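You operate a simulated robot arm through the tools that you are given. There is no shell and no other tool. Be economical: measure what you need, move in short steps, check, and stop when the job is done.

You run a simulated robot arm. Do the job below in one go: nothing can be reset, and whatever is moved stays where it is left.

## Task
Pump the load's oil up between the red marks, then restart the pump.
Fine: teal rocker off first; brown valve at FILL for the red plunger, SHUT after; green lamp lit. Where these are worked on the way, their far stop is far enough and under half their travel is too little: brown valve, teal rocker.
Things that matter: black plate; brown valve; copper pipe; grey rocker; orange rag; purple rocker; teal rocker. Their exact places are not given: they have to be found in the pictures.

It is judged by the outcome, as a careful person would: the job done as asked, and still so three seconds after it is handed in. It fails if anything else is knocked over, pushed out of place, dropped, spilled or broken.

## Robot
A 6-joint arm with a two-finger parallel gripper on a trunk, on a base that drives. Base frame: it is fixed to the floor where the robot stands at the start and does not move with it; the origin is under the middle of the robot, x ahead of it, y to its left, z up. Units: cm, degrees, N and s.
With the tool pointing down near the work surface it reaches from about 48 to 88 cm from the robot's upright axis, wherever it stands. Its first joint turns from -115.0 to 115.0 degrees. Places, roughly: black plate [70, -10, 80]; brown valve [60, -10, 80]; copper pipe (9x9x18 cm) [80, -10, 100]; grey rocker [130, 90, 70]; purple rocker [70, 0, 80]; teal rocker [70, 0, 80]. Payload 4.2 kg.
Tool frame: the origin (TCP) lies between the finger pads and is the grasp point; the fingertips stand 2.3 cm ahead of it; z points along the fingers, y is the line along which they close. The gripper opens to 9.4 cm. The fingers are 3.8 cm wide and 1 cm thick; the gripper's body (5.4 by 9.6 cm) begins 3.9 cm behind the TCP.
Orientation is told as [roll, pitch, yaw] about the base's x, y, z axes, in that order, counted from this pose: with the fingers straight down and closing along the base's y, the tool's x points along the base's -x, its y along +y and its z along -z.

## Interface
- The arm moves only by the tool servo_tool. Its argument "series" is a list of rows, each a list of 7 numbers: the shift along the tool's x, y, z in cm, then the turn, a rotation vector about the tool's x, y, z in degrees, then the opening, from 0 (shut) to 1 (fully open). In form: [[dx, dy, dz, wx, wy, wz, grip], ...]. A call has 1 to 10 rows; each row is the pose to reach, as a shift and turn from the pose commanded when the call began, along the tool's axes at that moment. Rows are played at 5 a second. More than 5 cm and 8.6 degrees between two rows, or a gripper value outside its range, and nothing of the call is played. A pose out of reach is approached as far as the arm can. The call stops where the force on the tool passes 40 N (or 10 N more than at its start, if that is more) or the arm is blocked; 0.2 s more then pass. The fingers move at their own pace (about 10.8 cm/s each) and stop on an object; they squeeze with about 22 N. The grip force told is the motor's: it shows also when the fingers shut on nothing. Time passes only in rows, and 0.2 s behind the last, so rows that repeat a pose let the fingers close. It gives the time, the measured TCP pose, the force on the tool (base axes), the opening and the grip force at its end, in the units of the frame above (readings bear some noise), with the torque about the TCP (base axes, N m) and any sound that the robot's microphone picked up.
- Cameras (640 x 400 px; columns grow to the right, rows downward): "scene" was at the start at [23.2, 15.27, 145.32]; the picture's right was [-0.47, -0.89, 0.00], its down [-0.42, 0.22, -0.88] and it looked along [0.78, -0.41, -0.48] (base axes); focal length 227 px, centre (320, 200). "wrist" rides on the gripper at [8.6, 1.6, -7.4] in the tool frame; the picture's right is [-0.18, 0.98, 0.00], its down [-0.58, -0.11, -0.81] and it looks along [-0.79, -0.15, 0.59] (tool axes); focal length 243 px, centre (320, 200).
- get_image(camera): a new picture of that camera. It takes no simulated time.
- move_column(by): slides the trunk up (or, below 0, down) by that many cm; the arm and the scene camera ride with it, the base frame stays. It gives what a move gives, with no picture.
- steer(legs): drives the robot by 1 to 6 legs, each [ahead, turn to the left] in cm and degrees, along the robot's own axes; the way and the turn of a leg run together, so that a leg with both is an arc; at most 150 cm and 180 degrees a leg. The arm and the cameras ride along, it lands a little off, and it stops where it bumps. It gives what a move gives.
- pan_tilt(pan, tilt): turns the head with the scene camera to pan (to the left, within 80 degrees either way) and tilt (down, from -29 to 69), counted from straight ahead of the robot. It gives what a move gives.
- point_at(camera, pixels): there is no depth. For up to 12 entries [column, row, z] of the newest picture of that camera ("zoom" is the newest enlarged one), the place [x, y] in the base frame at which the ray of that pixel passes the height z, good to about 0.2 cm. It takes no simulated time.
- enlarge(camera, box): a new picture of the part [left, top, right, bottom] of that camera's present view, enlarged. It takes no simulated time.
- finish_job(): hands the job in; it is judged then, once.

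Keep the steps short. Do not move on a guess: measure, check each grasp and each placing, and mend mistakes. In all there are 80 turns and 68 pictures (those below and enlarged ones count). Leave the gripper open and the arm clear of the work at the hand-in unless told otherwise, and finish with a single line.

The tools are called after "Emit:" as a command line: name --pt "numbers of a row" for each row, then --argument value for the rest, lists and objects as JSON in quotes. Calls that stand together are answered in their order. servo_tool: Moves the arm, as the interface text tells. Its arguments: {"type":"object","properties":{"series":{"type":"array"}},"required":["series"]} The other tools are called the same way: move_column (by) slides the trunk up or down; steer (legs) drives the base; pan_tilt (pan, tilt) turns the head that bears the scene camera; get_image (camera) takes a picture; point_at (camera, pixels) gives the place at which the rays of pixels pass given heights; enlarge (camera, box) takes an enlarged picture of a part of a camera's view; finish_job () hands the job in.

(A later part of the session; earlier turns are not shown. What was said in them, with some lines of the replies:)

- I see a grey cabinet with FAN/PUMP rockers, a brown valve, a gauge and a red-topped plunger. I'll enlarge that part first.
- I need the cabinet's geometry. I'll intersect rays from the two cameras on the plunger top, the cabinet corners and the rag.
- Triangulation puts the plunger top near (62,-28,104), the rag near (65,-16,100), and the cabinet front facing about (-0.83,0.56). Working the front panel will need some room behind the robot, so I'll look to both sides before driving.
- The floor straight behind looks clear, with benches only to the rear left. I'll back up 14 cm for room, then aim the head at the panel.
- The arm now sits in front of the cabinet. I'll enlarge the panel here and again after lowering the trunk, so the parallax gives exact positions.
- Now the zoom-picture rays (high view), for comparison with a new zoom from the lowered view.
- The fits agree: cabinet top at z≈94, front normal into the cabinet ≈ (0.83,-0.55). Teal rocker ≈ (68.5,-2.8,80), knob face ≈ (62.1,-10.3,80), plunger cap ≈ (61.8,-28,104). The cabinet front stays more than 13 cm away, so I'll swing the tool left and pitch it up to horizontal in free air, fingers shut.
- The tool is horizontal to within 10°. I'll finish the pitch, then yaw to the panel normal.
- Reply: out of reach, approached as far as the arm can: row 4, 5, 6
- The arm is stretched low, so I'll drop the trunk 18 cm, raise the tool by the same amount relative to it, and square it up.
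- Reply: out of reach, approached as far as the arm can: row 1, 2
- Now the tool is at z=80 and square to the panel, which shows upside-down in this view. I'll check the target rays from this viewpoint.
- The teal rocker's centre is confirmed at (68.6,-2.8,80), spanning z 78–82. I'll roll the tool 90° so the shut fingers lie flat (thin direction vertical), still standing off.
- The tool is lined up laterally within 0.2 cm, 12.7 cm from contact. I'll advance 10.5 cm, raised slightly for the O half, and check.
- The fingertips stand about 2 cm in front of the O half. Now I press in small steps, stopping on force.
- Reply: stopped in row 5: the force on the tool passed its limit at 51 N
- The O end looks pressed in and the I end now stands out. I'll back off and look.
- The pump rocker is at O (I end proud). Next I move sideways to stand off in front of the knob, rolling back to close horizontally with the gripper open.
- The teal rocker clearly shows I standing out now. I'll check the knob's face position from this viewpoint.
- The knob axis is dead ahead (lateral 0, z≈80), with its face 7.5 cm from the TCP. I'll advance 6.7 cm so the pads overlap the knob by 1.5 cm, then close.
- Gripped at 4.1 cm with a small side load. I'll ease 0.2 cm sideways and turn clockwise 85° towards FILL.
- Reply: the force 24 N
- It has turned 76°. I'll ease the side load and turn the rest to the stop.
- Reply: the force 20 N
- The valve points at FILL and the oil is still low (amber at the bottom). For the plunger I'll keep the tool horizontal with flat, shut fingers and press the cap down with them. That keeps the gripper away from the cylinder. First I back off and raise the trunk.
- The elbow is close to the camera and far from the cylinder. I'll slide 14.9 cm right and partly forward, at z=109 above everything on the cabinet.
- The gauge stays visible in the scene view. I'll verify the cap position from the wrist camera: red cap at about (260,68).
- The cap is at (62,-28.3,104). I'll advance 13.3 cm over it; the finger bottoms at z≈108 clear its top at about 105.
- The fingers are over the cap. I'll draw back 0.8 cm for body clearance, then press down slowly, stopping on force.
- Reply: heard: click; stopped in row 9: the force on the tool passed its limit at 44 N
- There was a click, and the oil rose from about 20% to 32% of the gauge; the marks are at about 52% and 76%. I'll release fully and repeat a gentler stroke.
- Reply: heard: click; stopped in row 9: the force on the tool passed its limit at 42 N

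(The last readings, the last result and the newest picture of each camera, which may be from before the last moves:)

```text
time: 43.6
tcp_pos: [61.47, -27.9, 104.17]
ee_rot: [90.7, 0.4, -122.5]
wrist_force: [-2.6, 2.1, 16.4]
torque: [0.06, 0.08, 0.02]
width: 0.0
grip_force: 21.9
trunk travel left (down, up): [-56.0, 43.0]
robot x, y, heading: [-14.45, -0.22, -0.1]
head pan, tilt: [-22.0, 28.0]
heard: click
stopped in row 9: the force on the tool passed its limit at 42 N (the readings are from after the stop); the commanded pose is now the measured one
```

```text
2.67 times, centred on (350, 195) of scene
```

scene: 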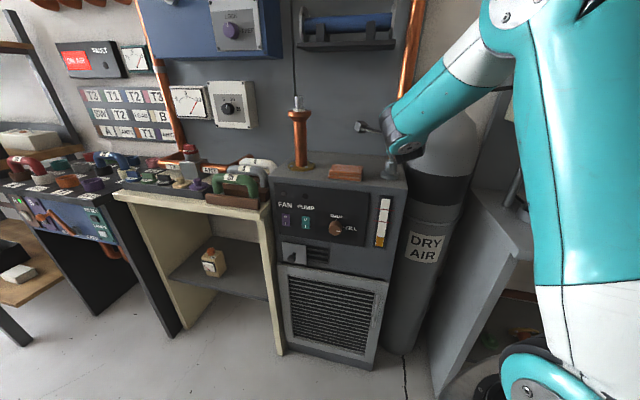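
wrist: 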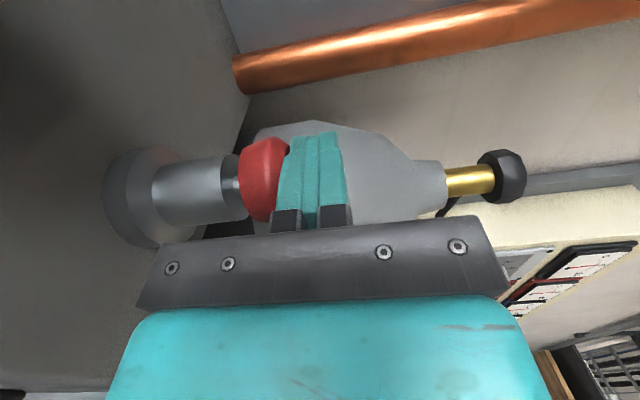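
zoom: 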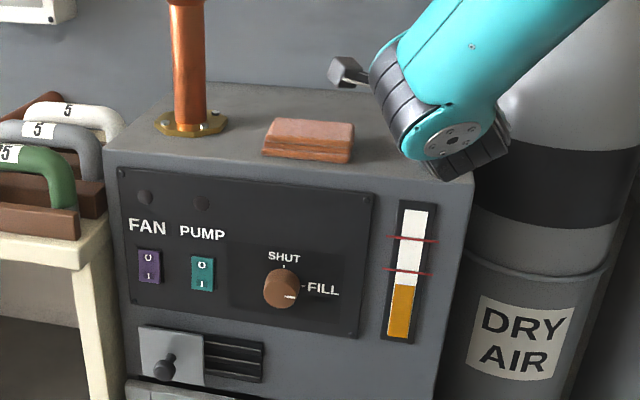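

Level is now at row 284, about 14 px per stroke. The marks are at rows 240–271, so two more strokes should land mid-band. Third stroke.

Emit:
servo_tool --pt "0 2 0 0.4 0 0 0" --pt "0 3.8 0 0.8 0 0 0" --pt "0 3.8 0 0.8 0 0 0" --pt "0 2 0 0.8 0 0 0" --pt "0 1 0 0.8 0 0 0" --pt "0 0.3 0 0.8 0 0 0" --pt "0 -0.2 0 0.8 0 0 0" --pt "0 -0.6 0 0.8 0 0 0" --pt "0 -0.8 0 0.8 0 0 0"

Emit:
enlarge --camera "scene" --box '[270, 120, 430, 270]'

```text
time: 45.5
tcp_pos: [61.48, -27.93, 104.16]
ee_rot: [90.8, 0.5, -122.5]
wrist_force: [-2.8, -0.5, 17.3]
torque: [0.03, 0.05, 0.0]
width: 0.0
grip_force: 22.2
trunk travel left (down, up): [-56.0, 43.0]
robot x, y, heading: [-14.4, -0.17, 0.1]
head pan, tilt: [-22.0, 28.0]
heard: click
stopped in row 9: the force on the tool passed its limit at 43 N (the readings are from after the stop); the commanded pose is now the measured one
```

```text
2.67 times, centred on (350, 195) of scene
```

zoom: 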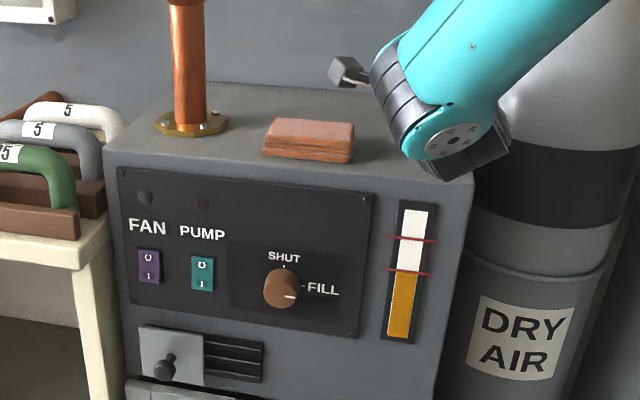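

The level is now right at the lower mark. Fourth stroke for mid-band.

Emit:
servo_tool --pt "0 2 0 0.4 0 0 0" --pt "0 3.8 0 0.8 0 0 0" --pt "0 3.8 0 0.8 0 0 0" --pt "0 2 0 0.8 0 0 0" --pt "0 1 0 0.8 0 0 0" --pt "0 0.3 0 0.8 0 0 0" --pt "0 -0.2 0 0.8 0 0 0" --pt "0 -0.6 0 0.8 0 0 0" --pt "0 -0.8 0 0.8 0 0 0"

Emit:
enlarge --camera "scene" --box '[270, 120, 430, 270]'

```text
time: 47.4
tcp_pos: [61.54, -27.93, 104.22]
ee_rot: [90.8, 0.6, -122.5]
wrist_force: [-4.5, 1.0, 15.0]
torque: [0.02, 0.07, -0.01]
width: 0.01
grip_force: 22.0
trunk travel left (down, up): [-56.0, 43.0]
robot x, y, heading: [-14.22, 0.19, 0.0]
head pan, tilt: [-22.0, 28.0]
heard: click
stopped in row 9: the force on the tool passed its limit at 43 N (the readings are from after the stop); the commanded pose is now the measured one
```

```text
2.67 times, centred on (350, 195) of scene
```

zoom: 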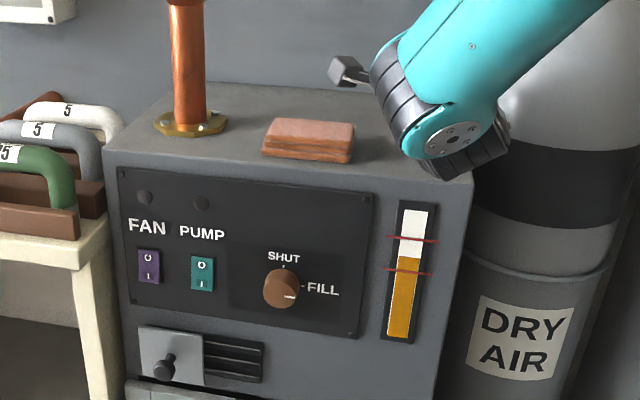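

The oil sits mid-band. I'll lift off, retreat straight out, then slide back left to in front of the knob line.

Emit:
servo_tool --pt "0 3 0 0.8 0 0 0" --pt "0 5 0 0.8 0 0 0" --pt "0 5 -4 0.8 0 0 0" --pt "0 5 -8 0.8 0 0 0" --pt "0 5 -12 0.8 0 0 0" --pt "0 5 -16 0.8 0 0 0" --pt "3 5 -20 0.8 0 0 0" --pt "7 5 -22 0.8 0 0 0" --pt "11 5 -22 0.8 0 0 0" --pt "14.9 5 -22 0.8 0 0 0"

Emit:
move_column --by -29

Emit:
get_image --camera "wrist"

```text
time: 49.6
tcp_pos: [51.19, -3.34, 108.87]
ee_rot: [89.6, 0.5, -122.6]
wrist_force: [-0.6, 0.7, 0.1]
torque: [0.0, 0.01, 0.06]
width: 0.0
grip_force: 22.0
out of reach, approached as far as the arm can: row 7
trunk travel left (down, up): [-56.0, 43.0]
robot x, y, heading: [-14.47, -0.02, 0.1]
head pan, tilt: [-22.0, 28.0]
```

```text
time: 52.5
tcp_pos: [51.08, -3.33, 79.94]
ee_rot: [89.6, 0.6, -122.5]
wrist_force: [0.1, -0.6, 0.2]
torque: [-0.02, 0.02, -0.03]
width: 0.01
grip_force: 22.0
trunk travel left (down, up): [-27.0, 72.0]
robot x, y, heading: [-14.03, -0.42, 0.0]
head pan, tilt: [-22.0, 28.0]
```

```text
27 pictures are left
```

wrist: 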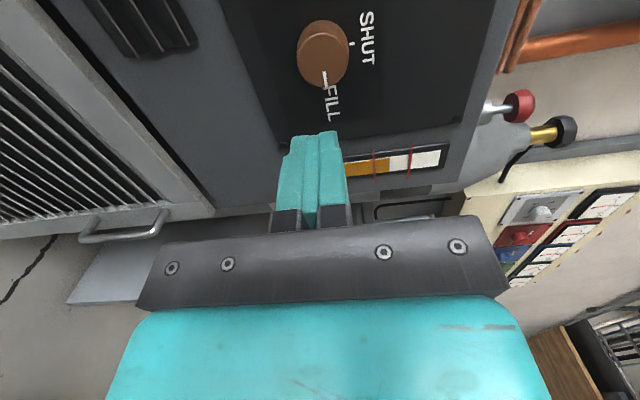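

The plunger popped back up and the level is still in the band. I'm aligned with the knob, so I'll open, advance 11.3 cm to the same grip pose, and close (fingers now vertical).

Emit:
servo_tool --pt "0 0 0 0 0 0 1" --pt "0 0 0 0 0 0 1" --pt "-0.2 0 4 0 0 0 1" --pt "-0.2 0 8 0 0 0 1" --pt "-0.2 0 10 0 0 0 1" --pt "-0.2 0 11.3 0 0 0 1" --pt "-0.2 0 11.3 0 0 0 0.2" --pt "-0.2 0 11.3 0 0 0 0.2" --pt "-0.2 0 11.3 0 0 0 0.2"

Emit:
get_image --camera "wrist"

```text
time: 54.5
tcp_pos: [60.61, -10.17, 79.84]
ee_rot: [89.9, 0.7, -122.5]
wrist_force: [17.5, -5.1, 25.1]
torque: [-0.18, -0.46, 0.03]
width: 4.09
grip_force: 45.1
trunk travel left (down, up): [-27.0, 72.0]
robot x, y, heading: [-14.7, -0.22, 0.1]
head pan, tilt: [-22.0, 28.0]
```

```text
26 pictures are left
```

wrist: 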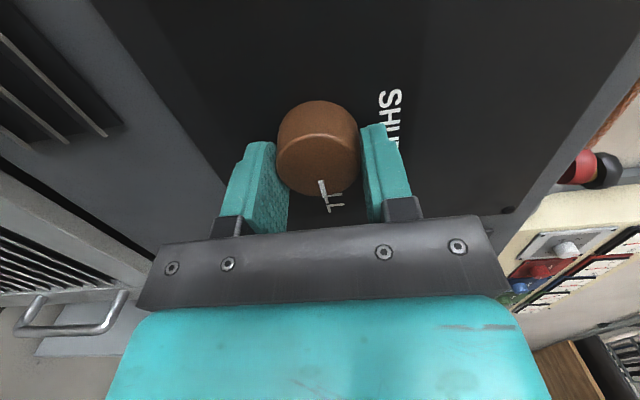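

Gripped. There is a 25 N upward load, so I'll ease up 0.25 cm and turn anticlockwise towards SHUT.

Emit:
servo_tool --pt "0 0.25 -0.1 0 0 0 0.2" --pt "0 0.25 -0.1 0 0 -8.5 0.2" --pt "0 0.25 -0.1 0 0 -17 0.2" --pt "0 0.25 -0.1 0 0 -25.5 0.2" --pt "0 0.25 -0.1 0 0 -34 0.2" --pt "0 0.25 -0.1 0 0 -42.5 0.2" --pt "0 0.25 -0.1 0 0 -51 0.2" --pt "0 0.25 -0.1 0 0 -59.5 0.2" --pt "0 0.25 -0.1 0 0 -68 0.2" --pt "0 0.25 -0.1 0 0 -76.5 0.2"

Emit:
get_image --camera "wrist"

```text
time: 56.7
tcp_pos: [60.4, -9.34, 80.29]
ee_rot: [89.1, -76.1, -121.4]
wrist_force: [5.8, 4.4, 30.0]
torque: [0.24, 0.14, -0.23]
width: 4.06
grip_force: 45.3
trunk travel left (down, up): [-27.0, 72.0]
robot x, y, heading: [-14.6, -0.24, -0.1]
head pan, tilt: [-22.0, 28.0]
```

```text
25 pictures are left
```

wrist: 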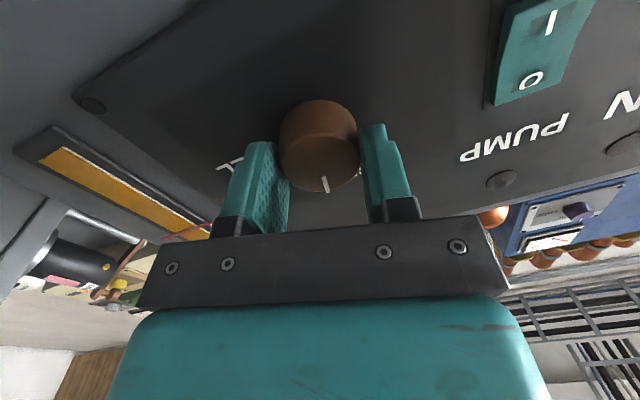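

It has turned about 76°. The remaining 14° plus a little to the stop, then release and back off.

Emit:
servo_tool --pt "-0.15 0 0 0 0 -5 0.2" --pt "-0.2 0 0 0 0 -10 0.2" --pt "-0.2 0 0 0 0 -14 0.2" --pt "-0.2 0 0 0 0 -17 0.2"

Emit:
servo_tool --pt "0 0 0 0 0 0 1" --pt "0 0 0 0 0 0 1" --pt "0 0 -3 0 0 0 1" --pt "0 0 -6 0 0 0 1"

Emit:
get_image --camera "wrist"

```text
time: 57.7
tcp_pos: [60.41, -9.37, 80.07]
ee_rot: [-79.5, -86.9, 47.2]
wrist_force: [2.6, 22.9, 7.4]
torque: [0.7, -0.11, -0.1]
width: 4.06
grip_force: 44.3
trunk travel left (down, up): [-27.0, 72.0]
robot x, y, heading: [-14.28, -0.31, 0.1]
head pan, tilt: [-22.0, 28.0]
```

```text
time: 58.7
tcp_pos: [55.54, -6.38, 80.23]
ee_rot: [-82.1, -87.1, 49.6]
wrist_force: [0.9, 0.5, 0.7]
torque: [0.0, 0.02, 0.0]
width: 9.4
grip_force: 0.0
trunk travel left (down, up): [-27.0, 72.0]
robot x, y, heading: [-14.32, 0.02, 0.1]
head pan, tilt: [-22.0, 28.0]
```

```text
24 pictures are left
```

wrist: 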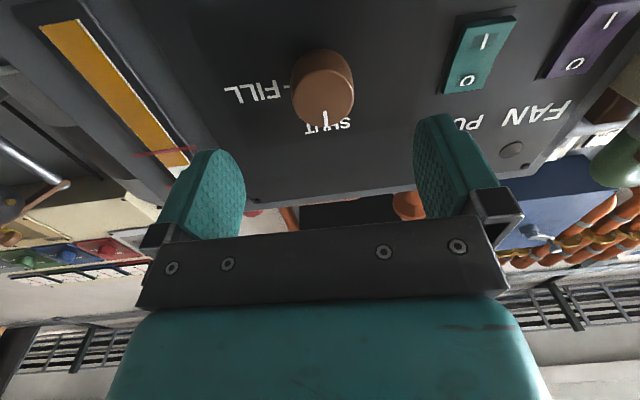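

The valve is at SHUT. Now I back off, slide left to the pump rocker and roll the shut fingers flat again.

Emit:
servo_tool --pt "0 0 -2 0 0 0 0" --pt "0 1 -3 0 0 8.5 0" --pt "0 2.2 -3 0 0 17 0" --pt "0 3.4 -3 0 0 25.5 0" --pt "0 4.6 -3 0 0 34 0" --pt "0 5.8 -3 0 0 42.5 0" --pt "0 7 -3 0 0 51 0" --pt "0.5 8 -3 0 0 59.5 0" --pt "1 9 -3 0 0 68 0" --pt "1.5 10.1 -3 0 0 76.5 0"

Emit:
servo_tool --pt "0 0 0 0 0 8.5 0" --pt "0 0 0 0 0 16.5 0"

Emit:
get_image --camera "wrist"

```text
time: 60.9
tcp_pos: [58.29, 3.72, 78.28]
ee_rot: [89.6, -16.3, -122.4]
wrist_force: [-0.1, 0.1, 0.1]
torque: [0.02, 0.03, 0.02]
width: 0.02
grip_force: 22.1
trunk travel left (down, up): [-27.0, 72.0]
robot x, y, heading: [-13.95, -0.08, -0.0]
head pan, tilt: [-22.0, 28.0]
```

```text
time: 61.5
tcp_pos: [58.22, 3.67, 78.31]
ee_rot: [89.6, 0.2, -122.6]
wrist_force: [0.9, -1.1, -0.1]
torque: [0.0, -0.05, 0.05]
width: 0.01
grip_force: 21.9
trunk travel left (down, up): [-27.0, 72.0]
robot x, y, heading: [-14.4, -0.23, 0.0]
head pan, tilt: [-22.0, 28.0]
```

```text
23 pictures are left
```

wrist: 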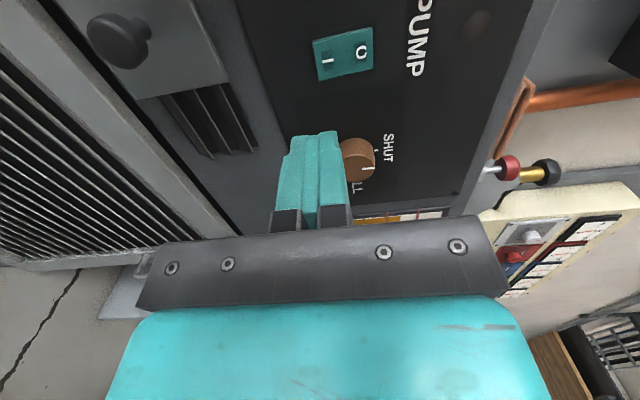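

I'm lined up with the I half (z 78.5). Advancing and pressing in small steps.

Emit:
servo_tool --pt "0.1 0.2 4 0 0 0 0" --pt "0.1 0.2 7.5 0 0 0 0" --pt "0.1 0.2 8.5 0 0 0 0" --pt "0.1 0.2 9.2 0 0 0 0" --pt "0.1 0.2 9.7 0 0 0 0" --pt "0.1 0.2 10.2 0 0 0 0" --pt "0.1 0.2 10.6 0 0 0 0" --pt "0.1 0.2 11 0 0 0 0" --pt "0.1 0.2 11.4 0 0 0 0"

Emit:
get_image --camera "wrist"

```text
time: 62.9
tcp_pos: [66.45, -1.44, 78.52]
ee_rot: [89.5, -0.2, -122.5]
wrist_force: [-17.6, 4.5, -0.7]
torque: [0.0, -0.14, -0.39]
width: 0.0
grip_force: 23.0
trunk travel left (down, up): [-27.0, 72.0]
robot x, y, heading: [-14.29, 0.09, 0.4]
head pan, tilt: [-22.0, 28.0]
stopped in row 7: the force on the tool passed its limit at 52 N (the readings are from after the stop); the commanded pose is now the measured one
```

```text
22 pictures are left
```

wrist: 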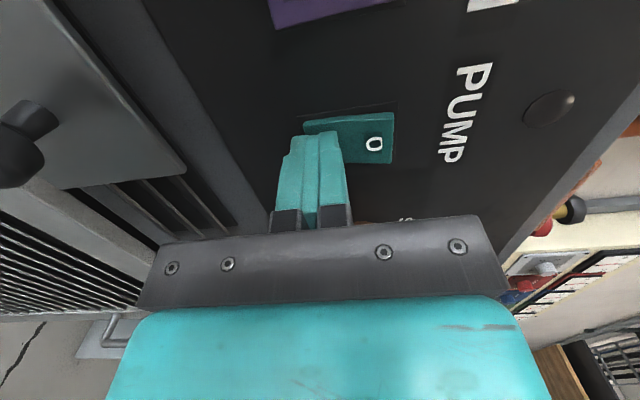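

The I end is pressed, but the lamp isn't lit yet in this view. I'll retreat and look.

Emit:
servo_tool --pt "0 0 -4 0 0 0 0" --pt "0 0 -8 0 0 0 0" --pt "0 0 -12 0 0 0 0" --pt "0 0 -12 0 0 0 0" --pt "0 0 -12 0 0 0 0"

Emit:
enlarge --camera "wrist" --box '[200, 0, 520, 200]'

```text
time: 64.1
tcp_pos: [56.64, 4.98, 78.74]
ee_rot: [89.5, -0.2, -122.5]
wrist_force: [-0.3, -0.3, -0.3]
torque: [0.02, 0.02, -0.01]
width: 0.0
grip_force: 22.4
trunk travel left (down, up): [-27.0, 72.0]
robot x, y, heading: [-14.33, 0.21, 0.2]
head pan, tilt: [-22.0, 28.0]
```

```text
2.00 times, centred on (360, 100) of wrist
```

zoom: 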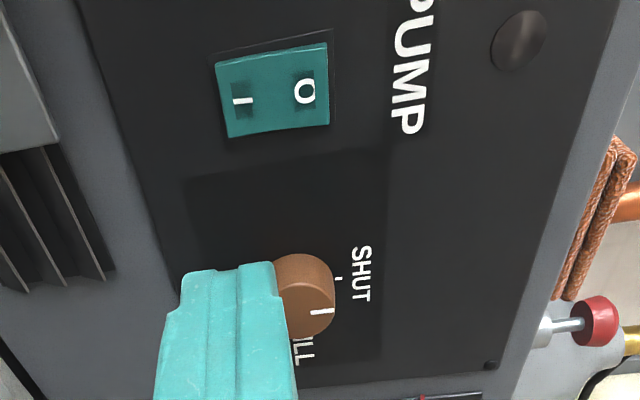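

The rocker appears to be at I but the lamp is dark. I'll check the front from the scene camera, gauge and knob included.

Emit:
servo_tool --pt "0 0 -3 0 0 0 1" --pt "0 0 -5 0 0 0 1" --pt "4 0 -5 0 0 0 1" --pt "8 0 -5 0 0 0 1" --pt "12 0 -5 0 0 0 1"

Emit:
get_image --camera "scene"

Emit:
get_image --camera "wrist"

```text
time: 65.3
tcp_pos: [61.22, 16.19, 78.61]
ee_rot: [88.8, -0.1, -121.4]
wrist_force: [0.1, 0.3, -0.5]
torque: [0.02, -0.01, 0.0]
width: 9.39
grip_force: 0.1
out of reach, approached as far as the arm can: row 1, 2, 3, 4, 5
trunk travel left (down, up): [-27.0, 72.0]
robot x, y, heading: [-14.06, -0.49, -0.0]
head pan, tilt: [-22.0, 28.0]
```

```text
20 pictures are left
```

scene: 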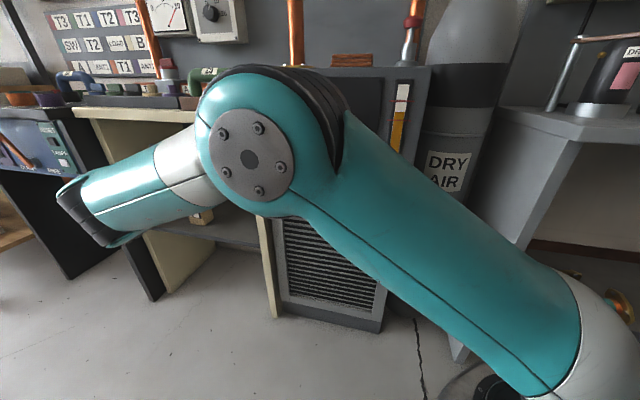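

```text
19 pictures are left
```

wrist: 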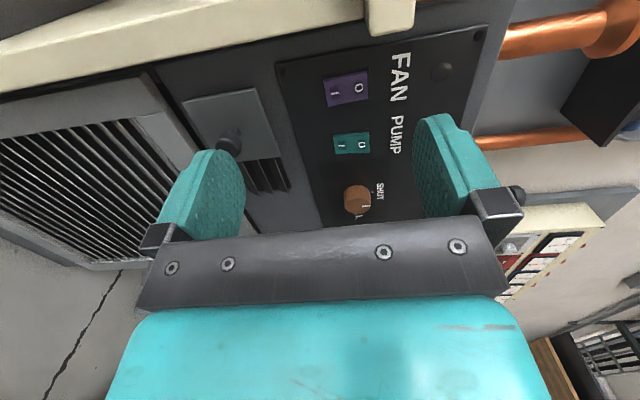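

The open finger hides the pump lamp. I'll shut the gripper to uncover it and enlarge.

Emit:
servo_tool --pt "0 0 0 0 0 0 0" --pt "0 0 0 0 0 0 0" --pt "0 0 0 0 0 0 0"

Emit:
enlarge --camera "wrist" --box '[270, 20, 510, 220]'

```text
time: 66.1
tcp_pos: [61.14, 16.03, 78.5]
ee_rot: [88.7, -0.2, -121.4]
wrist_force: [-0.4, 0.1, 0.1]
torque: [0.02, -0.01, 0.02]
width: 0.0
grip_force: 21.9
trunk travel left (down, up): [-27.0, 72.0]
robot x, y, heading: [-14.43, -0.27, 0.1]
head pan, tilt: [-22.0, 28.0]
```

```text
2.00 times, centred on (390, 120) of wrist
```

zoom: 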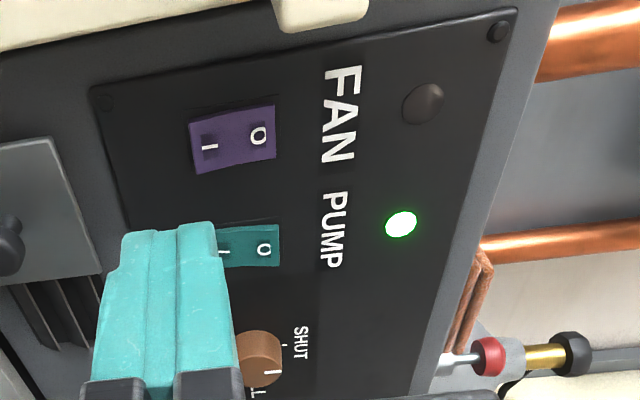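

The green pump lamp is lit, after a short delay. I'll return along the same path, open the gripper, raise the trunk so the arm is clear, and check level and valve.

Emit:
servo_tool --pt "-4 0 0 0 0 0 1" --pt "-8 0 0 0 0 0 1" --pt "-12 0 -1 0 0 0 1"

Emit:
move_column --by 45

Emit:
pan_tilt --pan -18 --tilt 35

Emit:
get_image --camera "scene"

```text
time: 66.9
tcp_pos: [54.98, 5.57, 78.64]
ee_rot: [88.8, -0.1, -122.0]
wrist_force: [-0.6, 0.4, 1.2]
torque: [-0.02, 0.0, -0.01]
width: 9.4
grip_force: 0.1
out of reach, approached as far as the arm can: row 1, 2, 3
trunk travel left (down, up): [-27.0, 72.0]
robot x, y, heading: [-13.89, -0.13, 0.2]
head pan, tilt: [-22.0, 28.0]
```

```text
refused: 45 is not a number from -40 to 40
```

```text
time: 67.6
tcp_pos: [55.01, 5.58, 78.78]
ee_rot: [88.9, -0.2, -122.1]
wrist_force: [-0.1, -0.3, -1.2]
torque: [0.0, -0.01, 0.02]
width: 9.4
grip_force: 0.1
trunk travel left (down, up): [-27.0, 72.0]
robot x, y, heading: [-14.38, -0.18, -0.1]
head pan, tilt: [-18.0, 35.0]
```

```text
17 pictures are left
```

scene: 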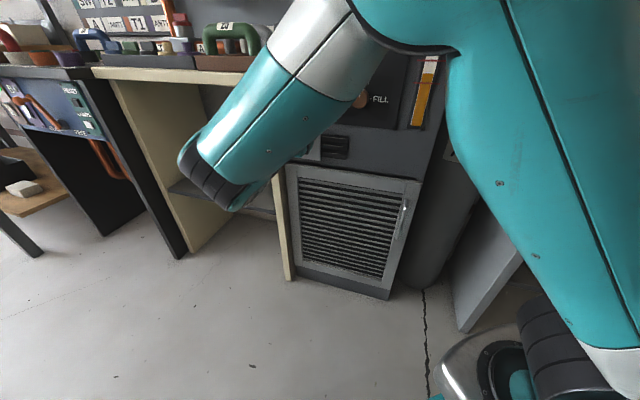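

The column step is limited to 40 cm, so I'll raise it 38 and look again.

Emit:
move_column --by 38

Emit:
enlarge --camera "scene" --box '[250, 60, 470, 260]'

Emit:
get_image --camera "scene"

```text
time: 71.3
tcp_pos: [55.03, 5.58, 116.72]
ee_rot: [88.8, -0.2, -122.1]
wrist_force: [0.4, -0.5, 0.0]
torque: [0.0, -0.01, -0.03]
width: 9.39
grip_force: 0.1
trunk travel left (down, up): [-65.0, 34.0]
robot x, y, heading: [-14.22, 0.17, -0.1]
head pan, tilt: [-18.0, 35.0]
```

```text
2.00 times, centred on (360, 160) of scene
```

zoom: 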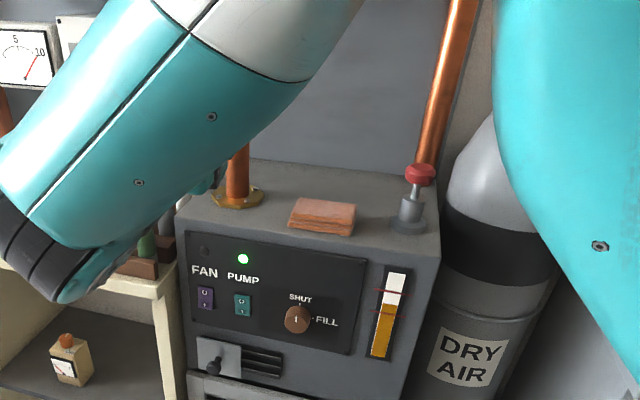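

```text
15 pictures are left
```

scene: 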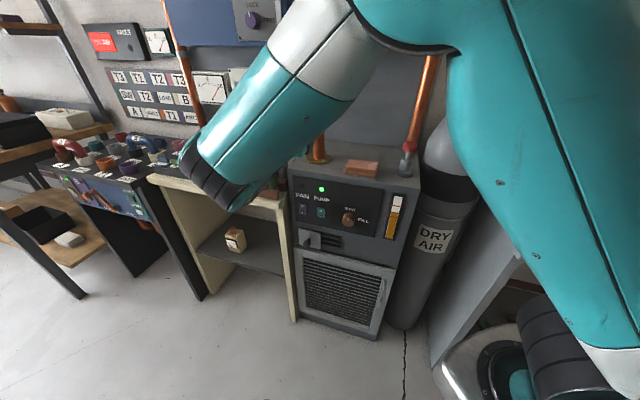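

The lamp is lit, the valve is at SHUT and the rag is undisturbed. One close look at the gauge.

Emit:
enlarge --camera "scene" --box '[340, 185, 420, 245]'

```text
6.67 times, centred on (380, 215) of scene
```

zoom: 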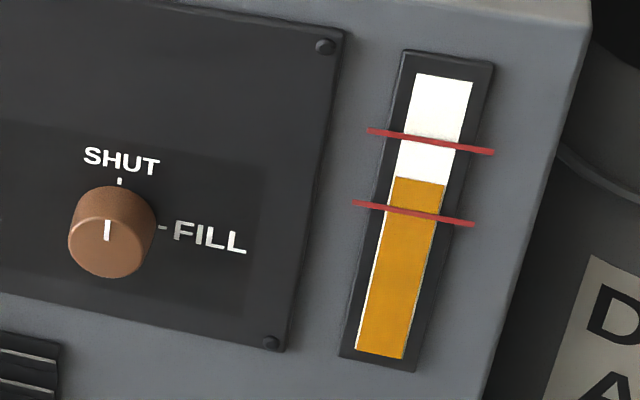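

The oil is between the marks, the valve is shut, the pump is on with its lamp green, and the gripper is open and clear. Handing in.

Emit:
finish_job

```text
The job is handed in.
```

Done: the load's oil is between the red marks, the brown valve is at SHUT, and the pump is running again with its green lamp lit.
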